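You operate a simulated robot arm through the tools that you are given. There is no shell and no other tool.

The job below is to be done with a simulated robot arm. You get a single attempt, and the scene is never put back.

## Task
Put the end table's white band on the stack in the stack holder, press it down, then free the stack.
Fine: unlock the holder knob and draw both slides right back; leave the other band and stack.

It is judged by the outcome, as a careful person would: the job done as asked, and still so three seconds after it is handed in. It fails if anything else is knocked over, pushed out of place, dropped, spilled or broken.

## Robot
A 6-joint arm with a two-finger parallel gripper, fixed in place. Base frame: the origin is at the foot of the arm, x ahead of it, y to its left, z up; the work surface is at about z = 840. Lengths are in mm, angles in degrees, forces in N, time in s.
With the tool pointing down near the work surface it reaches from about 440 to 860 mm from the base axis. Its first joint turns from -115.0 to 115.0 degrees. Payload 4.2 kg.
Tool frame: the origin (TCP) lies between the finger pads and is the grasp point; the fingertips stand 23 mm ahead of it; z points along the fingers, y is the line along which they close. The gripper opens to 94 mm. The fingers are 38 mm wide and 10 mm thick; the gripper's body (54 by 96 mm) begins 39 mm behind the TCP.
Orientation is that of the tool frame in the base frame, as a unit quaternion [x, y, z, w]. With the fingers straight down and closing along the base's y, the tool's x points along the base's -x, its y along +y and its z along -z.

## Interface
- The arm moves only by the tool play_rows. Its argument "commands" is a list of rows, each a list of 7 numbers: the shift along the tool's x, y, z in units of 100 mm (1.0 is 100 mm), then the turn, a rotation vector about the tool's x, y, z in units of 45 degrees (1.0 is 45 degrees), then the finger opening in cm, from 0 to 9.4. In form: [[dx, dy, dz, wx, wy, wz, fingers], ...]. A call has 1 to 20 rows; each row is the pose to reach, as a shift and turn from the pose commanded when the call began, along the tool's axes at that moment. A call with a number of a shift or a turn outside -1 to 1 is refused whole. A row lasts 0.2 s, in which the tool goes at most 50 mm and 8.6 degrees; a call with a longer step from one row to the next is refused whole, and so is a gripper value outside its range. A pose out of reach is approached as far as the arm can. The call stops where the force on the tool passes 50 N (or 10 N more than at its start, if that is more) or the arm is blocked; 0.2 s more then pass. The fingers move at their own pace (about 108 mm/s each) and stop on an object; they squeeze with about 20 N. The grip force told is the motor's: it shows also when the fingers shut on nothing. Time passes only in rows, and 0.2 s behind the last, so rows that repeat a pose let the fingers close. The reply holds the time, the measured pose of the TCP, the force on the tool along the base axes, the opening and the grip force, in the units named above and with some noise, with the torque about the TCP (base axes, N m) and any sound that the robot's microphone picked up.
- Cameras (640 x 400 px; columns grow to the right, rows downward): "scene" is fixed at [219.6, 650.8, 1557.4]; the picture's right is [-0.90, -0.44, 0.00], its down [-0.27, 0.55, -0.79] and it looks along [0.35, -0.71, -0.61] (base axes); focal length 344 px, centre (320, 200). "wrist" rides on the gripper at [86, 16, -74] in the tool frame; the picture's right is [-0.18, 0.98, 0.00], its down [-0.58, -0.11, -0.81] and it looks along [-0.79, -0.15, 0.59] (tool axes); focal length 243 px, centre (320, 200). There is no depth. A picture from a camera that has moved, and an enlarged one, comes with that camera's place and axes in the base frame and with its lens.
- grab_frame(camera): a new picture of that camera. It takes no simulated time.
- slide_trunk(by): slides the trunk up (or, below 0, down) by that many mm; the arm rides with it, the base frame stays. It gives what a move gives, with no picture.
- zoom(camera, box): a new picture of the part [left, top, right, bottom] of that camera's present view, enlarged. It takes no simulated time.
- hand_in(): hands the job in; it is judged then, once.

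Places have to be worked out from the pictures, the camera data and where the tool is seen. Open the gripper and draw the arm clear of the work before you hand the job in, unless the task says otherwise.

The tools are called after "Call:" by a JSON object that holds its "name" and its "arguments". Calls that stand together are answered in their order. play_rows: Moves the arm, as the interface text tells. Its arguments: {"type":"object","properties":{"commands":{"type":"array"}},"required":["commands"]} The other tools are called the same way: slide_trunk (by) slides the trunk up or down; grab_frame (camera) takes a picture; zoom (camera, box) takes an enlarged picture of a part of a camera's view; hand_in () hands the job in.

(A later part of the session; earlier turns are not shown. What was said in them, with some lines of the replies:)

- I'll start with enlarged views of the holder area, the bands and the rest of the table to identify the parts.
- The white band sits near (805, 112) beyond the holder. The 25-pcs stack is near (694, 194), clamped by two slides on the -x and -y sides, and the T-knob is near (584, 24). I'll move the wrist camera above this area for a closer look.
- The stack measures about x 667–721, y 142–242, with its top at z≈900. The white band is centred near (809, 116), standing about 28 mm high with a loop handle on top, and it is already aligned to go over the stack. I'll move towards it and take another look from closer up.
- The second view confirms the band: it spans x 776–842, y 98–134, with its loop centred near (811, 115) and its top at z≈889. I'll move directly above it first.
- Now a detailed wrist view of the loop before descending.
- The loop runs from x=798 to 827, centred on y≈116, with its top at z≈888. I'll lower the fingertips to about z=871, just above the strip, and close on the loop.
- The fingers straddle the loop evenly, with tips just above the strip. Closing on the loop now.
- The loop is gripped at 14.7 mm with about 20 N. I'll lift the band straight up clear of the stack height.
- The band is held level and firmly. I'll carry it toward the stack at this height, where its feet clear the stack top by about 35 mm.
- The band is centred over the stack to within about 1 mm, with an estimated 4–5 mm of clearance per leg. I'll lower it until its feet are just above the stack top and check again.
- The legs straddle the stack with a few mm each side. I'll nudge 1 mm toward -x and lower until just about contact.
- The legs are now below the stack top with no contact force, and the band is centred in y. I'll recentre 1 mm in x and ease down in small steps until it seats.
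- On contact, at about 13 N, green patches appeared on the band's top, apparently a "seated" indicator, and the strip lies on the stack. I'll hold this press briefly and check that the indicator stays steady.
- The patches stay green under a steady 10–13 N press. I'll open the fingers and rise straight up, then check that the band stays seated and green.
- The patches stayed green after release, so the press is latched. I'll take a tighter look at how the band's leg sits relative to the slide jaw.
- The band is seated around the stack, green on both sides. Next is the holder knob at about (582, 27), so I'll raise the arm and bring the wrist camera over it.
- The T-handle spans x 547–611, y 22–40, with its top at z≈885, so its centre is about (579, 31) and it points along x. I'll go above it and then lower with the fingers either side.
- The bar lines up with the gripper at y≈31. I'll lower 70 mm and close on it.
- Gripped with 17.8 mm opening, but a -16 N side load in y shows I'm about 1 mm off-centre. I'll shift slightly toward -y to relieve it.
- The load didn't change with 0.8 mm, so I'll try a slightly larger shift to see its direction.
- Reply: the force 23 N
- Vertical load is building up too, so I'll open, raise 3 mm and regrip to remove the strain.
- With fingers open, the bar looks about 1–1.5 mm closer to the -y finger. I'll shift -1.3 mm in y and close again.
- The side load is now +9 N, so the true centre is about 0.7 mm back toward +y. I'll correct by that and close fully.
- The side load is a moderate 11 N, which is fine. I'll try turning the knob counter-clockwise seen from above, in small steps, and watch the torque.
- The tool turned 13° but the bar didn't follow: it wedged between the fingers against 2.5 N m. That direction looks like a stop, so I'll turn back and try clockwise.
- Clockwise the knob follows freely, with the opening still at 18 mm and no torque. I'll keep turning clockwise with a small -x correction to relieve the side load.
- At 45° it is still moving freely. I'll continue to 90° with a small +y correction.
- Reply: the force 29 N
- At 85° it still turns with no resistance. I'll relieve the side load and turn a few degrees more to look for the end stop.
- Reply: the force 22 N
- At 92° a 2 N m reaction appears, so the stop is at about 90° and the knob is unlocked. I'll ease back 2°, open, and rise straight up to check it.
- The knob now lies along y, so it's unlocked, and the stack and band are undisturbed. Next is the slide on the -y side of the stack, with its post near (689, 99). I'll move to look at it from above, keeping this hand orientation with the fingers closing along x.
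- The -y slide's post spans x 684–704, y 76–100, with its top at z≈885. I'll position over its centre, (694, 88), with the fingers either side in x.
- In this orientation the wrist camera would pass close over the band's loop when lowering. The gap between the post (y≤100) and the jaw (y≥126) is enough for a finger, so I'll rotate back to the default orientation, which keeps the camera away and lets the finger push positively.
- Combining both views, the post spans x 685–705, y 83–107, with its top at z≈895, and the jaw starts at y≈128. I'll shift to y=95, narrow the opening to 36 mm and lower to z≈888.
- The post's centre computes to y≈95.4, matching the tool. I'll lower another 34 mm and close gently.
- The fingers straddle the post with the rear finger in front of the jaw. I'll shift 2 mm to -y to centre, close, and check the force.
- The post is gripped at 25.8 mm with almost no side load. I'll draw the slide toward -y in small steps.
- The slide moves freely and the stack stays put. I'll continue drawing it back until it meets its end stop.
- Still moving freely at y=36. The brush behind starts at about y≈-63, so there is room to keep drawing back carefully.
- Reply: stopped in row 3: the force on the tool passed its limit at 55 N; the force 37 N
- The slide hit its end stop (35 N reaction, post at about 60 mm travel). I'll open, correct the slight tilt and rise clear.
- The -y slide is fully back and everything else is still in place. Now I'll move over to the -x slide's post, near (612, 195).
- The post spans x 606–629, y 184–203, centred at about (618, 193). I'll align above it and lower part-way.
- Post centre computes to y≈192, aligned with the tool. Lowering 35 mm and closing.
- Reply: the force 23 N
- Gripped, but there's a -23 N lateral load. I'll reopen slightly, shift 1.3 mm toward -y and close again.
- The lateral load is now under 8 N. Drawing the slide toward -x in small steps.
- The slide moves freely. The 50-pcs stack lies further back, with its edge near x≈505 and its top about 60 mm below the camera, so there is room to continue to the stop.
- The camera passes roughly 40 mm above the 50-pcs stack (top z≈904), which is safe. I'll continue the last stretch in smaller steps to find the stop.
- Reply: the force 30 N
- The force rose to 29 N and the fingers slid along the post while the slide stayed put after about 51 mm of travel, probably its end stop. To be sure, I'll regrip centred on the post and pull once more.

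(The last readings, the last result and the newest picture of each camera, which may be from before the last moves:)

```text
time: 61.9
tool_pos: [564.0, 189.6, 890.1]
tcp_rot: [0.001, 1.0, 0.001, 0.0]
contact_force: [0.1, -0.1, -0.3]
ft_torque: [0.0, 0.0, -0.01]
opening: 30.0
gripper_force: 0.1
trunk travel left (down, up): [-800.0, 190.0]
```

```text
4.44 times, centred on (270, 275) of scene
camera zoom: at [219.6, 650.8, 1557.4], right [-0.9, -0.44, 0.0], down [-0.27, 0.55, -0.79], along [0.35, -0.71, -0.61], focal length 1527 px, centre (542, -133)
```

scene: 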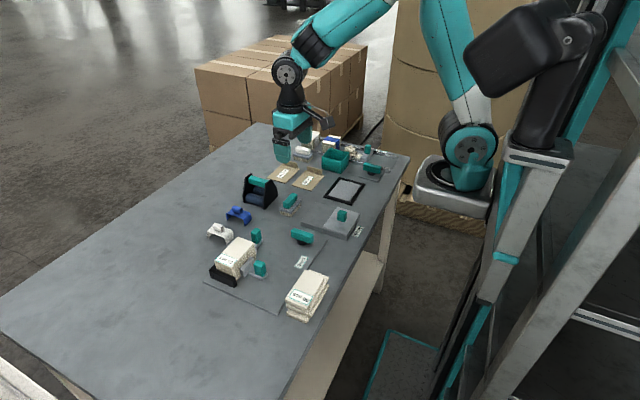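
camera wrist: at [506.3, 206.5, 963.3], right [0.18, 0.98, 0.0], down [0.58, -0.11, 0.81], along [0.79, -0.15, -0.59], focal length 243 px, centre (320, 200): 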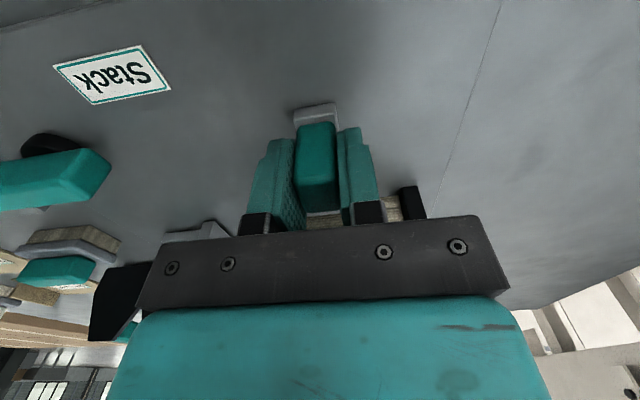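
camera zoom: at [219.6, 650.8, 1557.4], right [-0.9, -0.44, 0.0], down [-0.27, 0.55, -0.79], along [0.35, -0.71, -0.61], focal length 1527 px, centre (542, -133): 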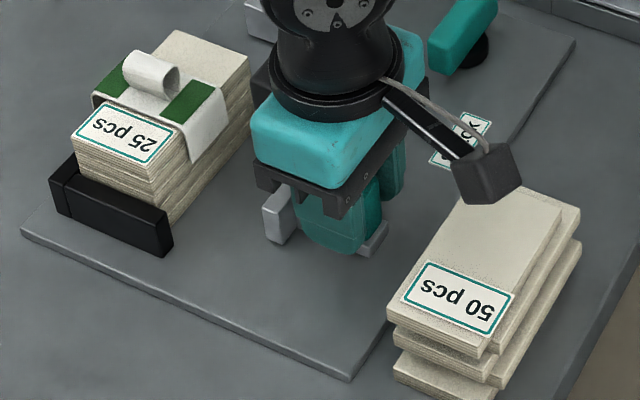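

Regripping with a 1.5 mm shift toward -y, then pulling -x again in small steps.

Call:
{"name": "play_rows", "arguments": {"commands": [[0, -0.013, 0, 0, 0, 0, 3.0], [0, -0.013, 0, 0, 0, 0, 2.2], [0, -0.013, 0, 0, 0, 0, 1.5], [0, -0.013, 0, 0, 0, 0, 1.5], [0.03, -0.013, 0, 0, 0, 0, 1.5], [0.05, -0.013, 0, 0, 0, 0, 1.5], [0.07, -0.013, 0, 0, 0, 0, 1.5], [0.07, -0.013, 0, 0, 0, 0, 1.5]]}}

Call:
{"name": "zoom", "arguments": {"camera": "wrist", "box": [200, 40, 440, 240]}}

Call:
{"name": "zoom", "arguments": {"camera": "scene", "box": [220, 230, 320, 320]}}

```text
time: 63.7
tool_pos: [555.0, 189.5, 891.1]
tcp_rot: [0.0, 1.0, 0.0, -0.002]
contact_force: [-0.4, 13.6, 2.0]
ft_torque: [-0.45, 1.4, -0.53]
opening: 19.9
gripper_force: 45.8
trunk travel left (down, up): [-800.0, 190.0]
```

```text
2.00 times, centred on (320, 140) of wrist
camera zoom: at [469.3, 206.3, 964.5], right [0.18, 0.98, 0.0], down [0.59, -0.11, 0.8], along [0.79, -0.15, -0.6], focal length 485 px, centre (320, 320)
```

zoom: 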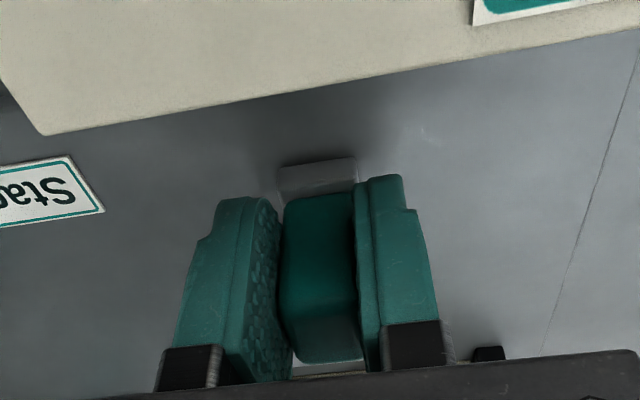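

```text
4.44 times, centred on (270, 275) of scene
camera zoom: at [219.6, 650.8, 1557.4], right [-0.9, -0.44, 0.0], down [-0.27, 0.55, -0.79], along [0.35, -0.71, -0.61], focal length 1527 px, centre (542, -133)
```

zoom: 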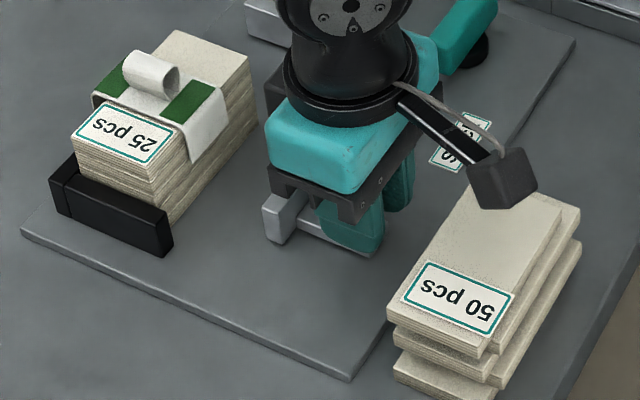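

The slide again stayed put and only the fingers slipped, consistent with a hard stop. To be certain, I'll test with a positive push: raise, turn the hand 90° so one finger sits between post and jaw, and pull again.

Call:
{"name": "play_rows", "arguments": {"commands": [[0, 0, 0, 0, 0, 0, 3.0], [0, 0, 0, 0, 0, 0, 3.6], [0, 0, -0.3, 0, 0, 0, 3.6], [0, 0, -0.7, 0, 0, 0, 3.6], [-0.1, 0.02, -0.75, 0, 0, 0, 3.6], [-0.12, 0.03, -0.75, 0, 0, 0.15, 3.6], [-0.12, 0.03, -0.75, 0, 0, 0.33, 3.6], [-0.12, 0.03, -0.75, 0, 0, 0.5, 3.6], [-0.12, 0.03, -0.75, 0, 0, 0.67, 3.6], [-0.12, 0.03, -0.75, 0, 0, 0.84, 3.6], [-0.12, 0.03, -0.75, 0, 0, 1.0, 3.6]]}}

Call:
{"name": "play_rows", "arguments": {"commands": [[0, 0, 0, 0, 0, 0.16, 3.6], [0, 0, 0, 0, 0, 0.33, 3.6], [0, 0, 0, 0, 0, 0.5, 3.6], [0, 0, 0, 0, 0, 0.67, 3.6], [0, 0, 0, 0, 0, 0.84, 3.6], [0, 0, 0, 0, 0, 1.0, 3.6], [0, 0, 0, 0, 0, 1.0, 3.6]]}}

Call:
{"name": "zoom", "arguments": {"camera": "wrist", "box": [200, 0, 440, 200]}}

Call:
{"name": "zoom", "arguments": {"camera": "scene", "box": [200, 200, 330, 310]}}

```text
time: 66.1
tool_pos: [567.8, 192.1, 965.2]
tcp_rot: [0.384, 0.924, 0.0, -0.001]
contact_force: [0.8, -0.4, 0.6]
ft_torque: [0.03, 0.0, 0.03]
opening: 36.0
gripper_force: 0.0
trunk travel left (down, up): [-800.0, 190.0]
```

```text
time: 67.7
tool_pos: [569.6, 191.3, 963.6]
tcp_rot: [0.708, 0.706, 0.0, -0.001]
contact_force: [-0.3, 0.0, 0.4]
ft_torque: [0.02, 0.01, 0.0]
opening: 36.0
gripper_force: 0.1
trunk travel left (down, up): [-800.0, 190.0]
```

```text
2.00 times, centred on (320, 100) of wrist
camera zoom: at [585.8, 278.2, 1038.5], right [0.98, -0.19, 0.0], down [-0.11, -0.58, 0.81], along [-0.15, -0.79, -0.59], focal length 485 px, centre (320, 400)
```

zoom: 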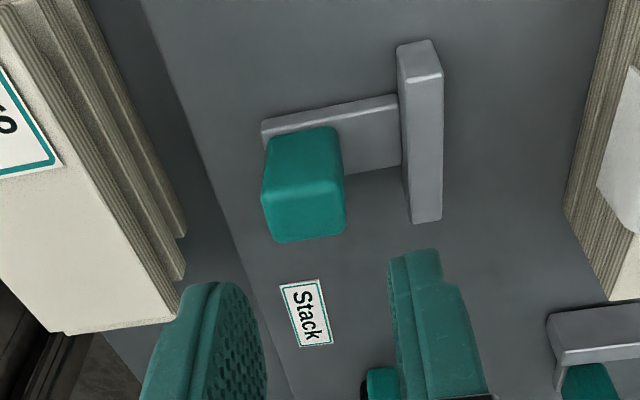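

```text
3.64 times, centred on (265, 255) of scene
camera zoom: at [219.6, 650.8, 1557.4], right [-0.9, -0.44, 0.0], down [-0.27, 0.55, -0.79], along [0.35, -0.71, -0.61], focal length 1249 px, centre (520, 0)
```

zoom: 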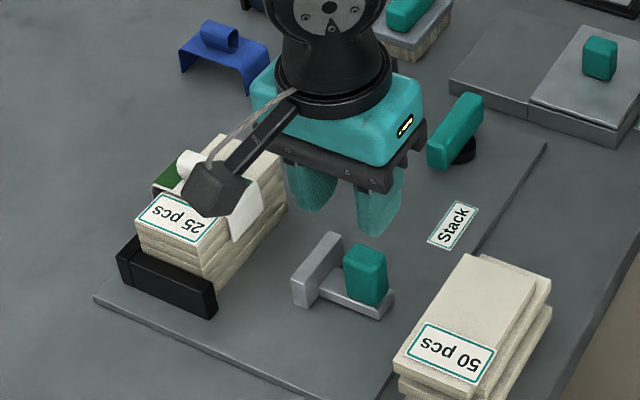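

The post is now centred at about (565, 189) with a gap of about 23 mm to its jaw. I'll lower with one finger in that gap and pull toward -x in small steps.

Call:
{"name": "play_rows", "arguments": {"commands": [[-0.01, -0.03, 0.1, 0, 0, 0, 3.6], [-0.02, -0.042, 0.3, 0, 0, 0, 3.6], [-0.02, -0.042, 0.5, 0, 0, 0, 3.6], [-0.02, -0.042, 0.65, 0, 0, 0, 3.6], [-0.02, -0.042, 0.75, 0, 0, 0, 3.6], [-0.02, -0.042, 0.75, 0, 0, 0, 3.6]]}}

Call:
{"name": "zoom", "arguments": {"camera": "wrist", "box": [200, 40, 440, 240]}}

```text
time: 69.1
tool_pos: [566.2, 190.7, 889.6]
tcp_rot: [0.707, 0.707, 0.0, -0.001]
contact_force: [0.5, -0.7, 0.4]
ft_torque: [-0.04, 0.02, -0.01]
opening: 36.0
gripper_force: 0.2
trunk travel left (down, up): [-800.0, 190.0]
```

```text
2.00 times, centred on (320, 140) of wrist
camera zoom: at [581.9, 276.8, 964.8], right [0.98, -0.18, 0.0], down [-0.11, -0.58, 0.81], along [-0.15, -0.79, -0.59], focal length 485 px, centre (320, 320)
```

zoom: 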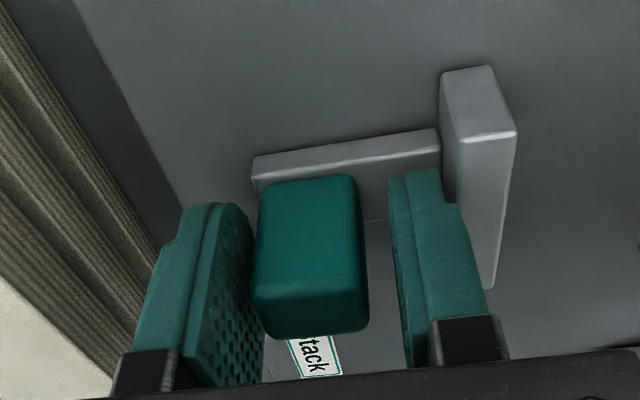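

The fingers straddle the post cleanly. Closing with a 1.5 mm centring shift, then pulling -x gently.

Call:
{"name": "play_rows", "arguments": {"commands": [[0, -0.015, 0, 0, 0, 0, 3.0], [0, -0.015, 0, 0, 0, 0, 2.2], [0, -0.015, 0, 0, 0, 0, 1.8], [0, -0.015, 0, 0, 0, 0, 1.8]]}}

Call:
{"name": "play_rows", "arguments": {"commands": [[0, -0.02, 0, 0, 0, 0, 1.8], [0, -0.04, 0, 0, 0, 0, 1.8], [0, -0.06, 0, 0, 0, 0, 1.8], [0, -0.08, 0, 0, 0, 0, 1.8], [0, -0.1, 0, 0, 0, 0, 1.8]]}}

Call:
{"name": "zoom", "arguments": {"camera": "scene", "box": [200, 200, 330, 310]}}

```text
time: 70.1
tool_pos: [563.3, 190.2, 891.0]
tcp_rot: [0.707, 0.707, 0.0, -0.002]
contact_force: [-0.5, -0.7, -3.1]
ft_torque: [0.11, -0.76, -0.19]
opening: 25.9
gripper_force: 45.2
trunk travel left (down, up): [-800.0, 190.0]
```

```text
time: 71.1
tool_pos: [563.3, 190.8, 890.3]
tcp_rot: [0.709, 0.705, 0.007, 0.003]
contact_force: [18.4, -0.7, -17.4]
ft_torque: [0.47, 1.26, 0.68]
opening: 26.0
gripper_force: 44.9
trunk travel left (down, up): [-800.0, 190.0]
stopped in row 4: the force on the tool passed its limit at 52 N (the readings are from after the stop); the commanded pose is now the measured one
```

```text
3.64 times, centred on (265, 255) of scene
camera zoom: at [219.6, 650.8, 1557.4], right [-0.9, -0.44, 0.0], down [-0.27, 0.55, -0.79], along [0.35, -0.71, -0.61], focal length 1249 px, centre (520, 0)
```

zoom: 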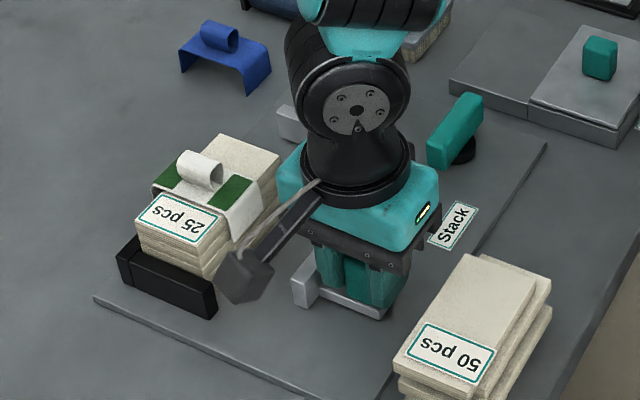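

A positive 52 N pull didn't move it, so the -x slide is at its end stop. I'll open and rise straight clear.

Call:
{"name": "play_rows", "arguments": {"commands": [[0, 0, 0, 0, 0, 0, 3.0], [0, 0, 0, 0, 0, 0, 3.8], [0, 0, 0, 0, 0, 0, 3.8], [0, 0, -0.2, 0, 0, 0, 3.8], [0, 0, -0.5, 0, 0, 0, 3.8], [0, 0, -0.9, 0, 0, 0, 3.8], [0, 0, -1.0, 0, 0, 0, 3.8], [0, 0, -1.0, 0, 0, 0, 3.8]]}}

Call:
{"name": "play_rows", "arguments": {"commands": [[0, 0, -0.3, 0, 0, 0, 5.0], [0, -0.2, -0.6, 0, 0, 0, 7.0], [-0.3, -0.2, -0.8, 0, 0, 0, 9.0], [-0.7, -0.2, -0.9, 0, 0, 0, 9.0], [-1.0, -0.2, -0.9, 0, 0, 0, 9.0], [-1.0, -0.2, -0.9, 0, 0, 0, 9.0]]}}

Call:
{"name": "grab_frame", "arguments": {"camera": "scene"}}

Call:
{"name": "zoom", "arguments": {"camera": "scene", "box": [200, 200, 340, 320]}}

Call:
{"name": "zoom", "arguments": {"camera": "scene", "box": [205, 225, 265, 285]}}

```text
time: 72.9
tool_pos: [559.0, 189.7, 992.7]
tcp_rot: [0.709, 0.705, 0.006, 0.002]
contact_force: [0.4, 0.7, 0.3]
ft_torque: [0.01, 0.0, 0.0]
opening: 38.1
gripper_force: 0.0
trunk travel left (down, up): [-800.0, 190.0]
```

```text
time: 74.3
tool_pos: [538.2, 88.8, 1081.9]
tcp_rot: [0.708, 0.706, 0.006, 0.002]
contact_force: [0.2, 0.7, -0.5]
ft_torque: [0.01, 0.0, 0.01]
opening: 90.1
gripper_force: 0.0
trunk travel left (down, up): [-800.0, 190.0]
```

```text
taken
```

scene: 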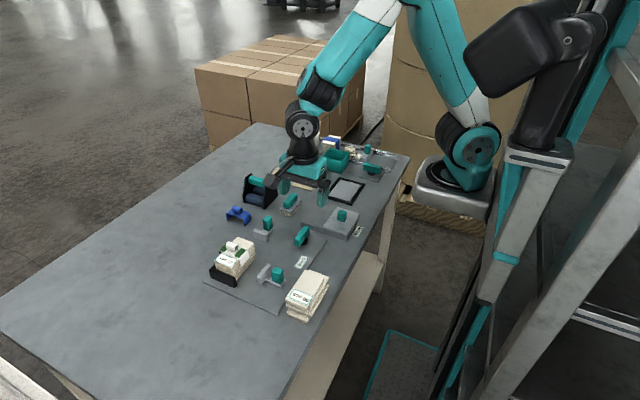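

```text
3.33 times, centred on (270, 260) of scene
camera zoom: at [219.6, 650.8, 1557.4], right [-0.9, -0.44, 0.0], down [-0.27, 0.55, -0.79], along [0.35, -0.71, -0.61], focal length 1145 px, centre (487, 0)
```

zoom: 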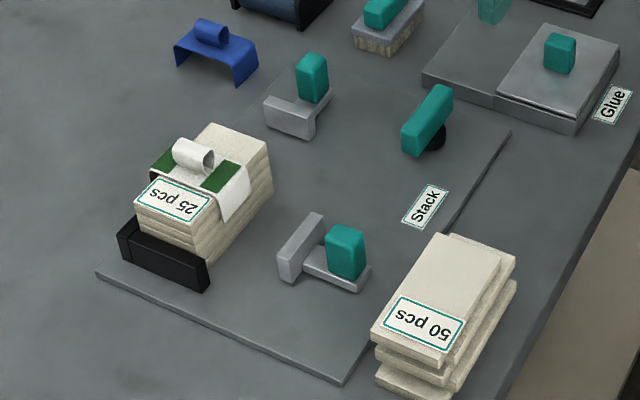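

```text
6.67 times, centred on (235, 255) of scene
camera zoom: at [219.6, 650.8, 1557.4], right [-0.9, -0.44, 0.0], down [-0.27, 0.55, -0.79], along [0.35, -0.71, -0.61], focal length 2290 px, centre (887, -167)
```

zoom: 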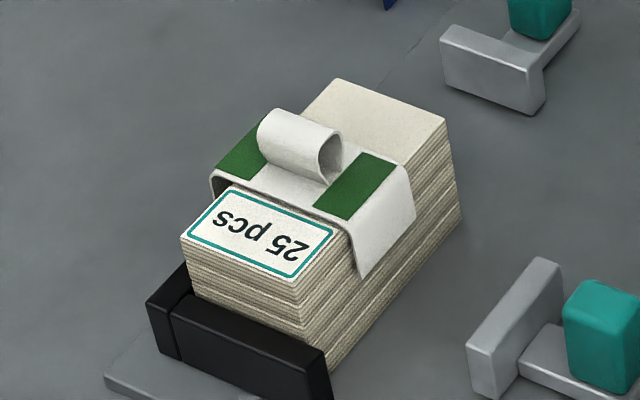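

The final views show the white band seated over the 25-pcs stack with its patches green. The knob is turned to unlocked and both slides are back at their stops. The blue band, the 50-pcs stack and everything else are where they were, and the gripper is open and clear, so I'm handing the job in.

Call:
{"name": "hand_in", "arguments": {}}

```text
The job is handed in.
```

I put the white band on the 25-pcs stack in the holder, pressed it down and freed the stack, then handed the job in.

- **Band:** it sits over the middle of the stack. Green patches appeared on it when I pressed at about 13 N, and they stayed green after I let go. I took that as the sign it was pressed far enough and didn't press harder.
- **Knob:** it would not turn counter-clockwise, so I turned it clockwise 90° to its stop. Both slides then moved freely.
- **Slides:** both are drawn back to their end stops. The slide on the far side from the scene camera moved about 60 mm. The one facing the 50-pcs stack moved about 53 mm and did not give under a 52 N pull.
- **Everything else:** the blue band and the 50-pcs stack were not touched. In the last pictures nothing had been knocked or moved.

I left the gripper open and the arm raised clear of the work.
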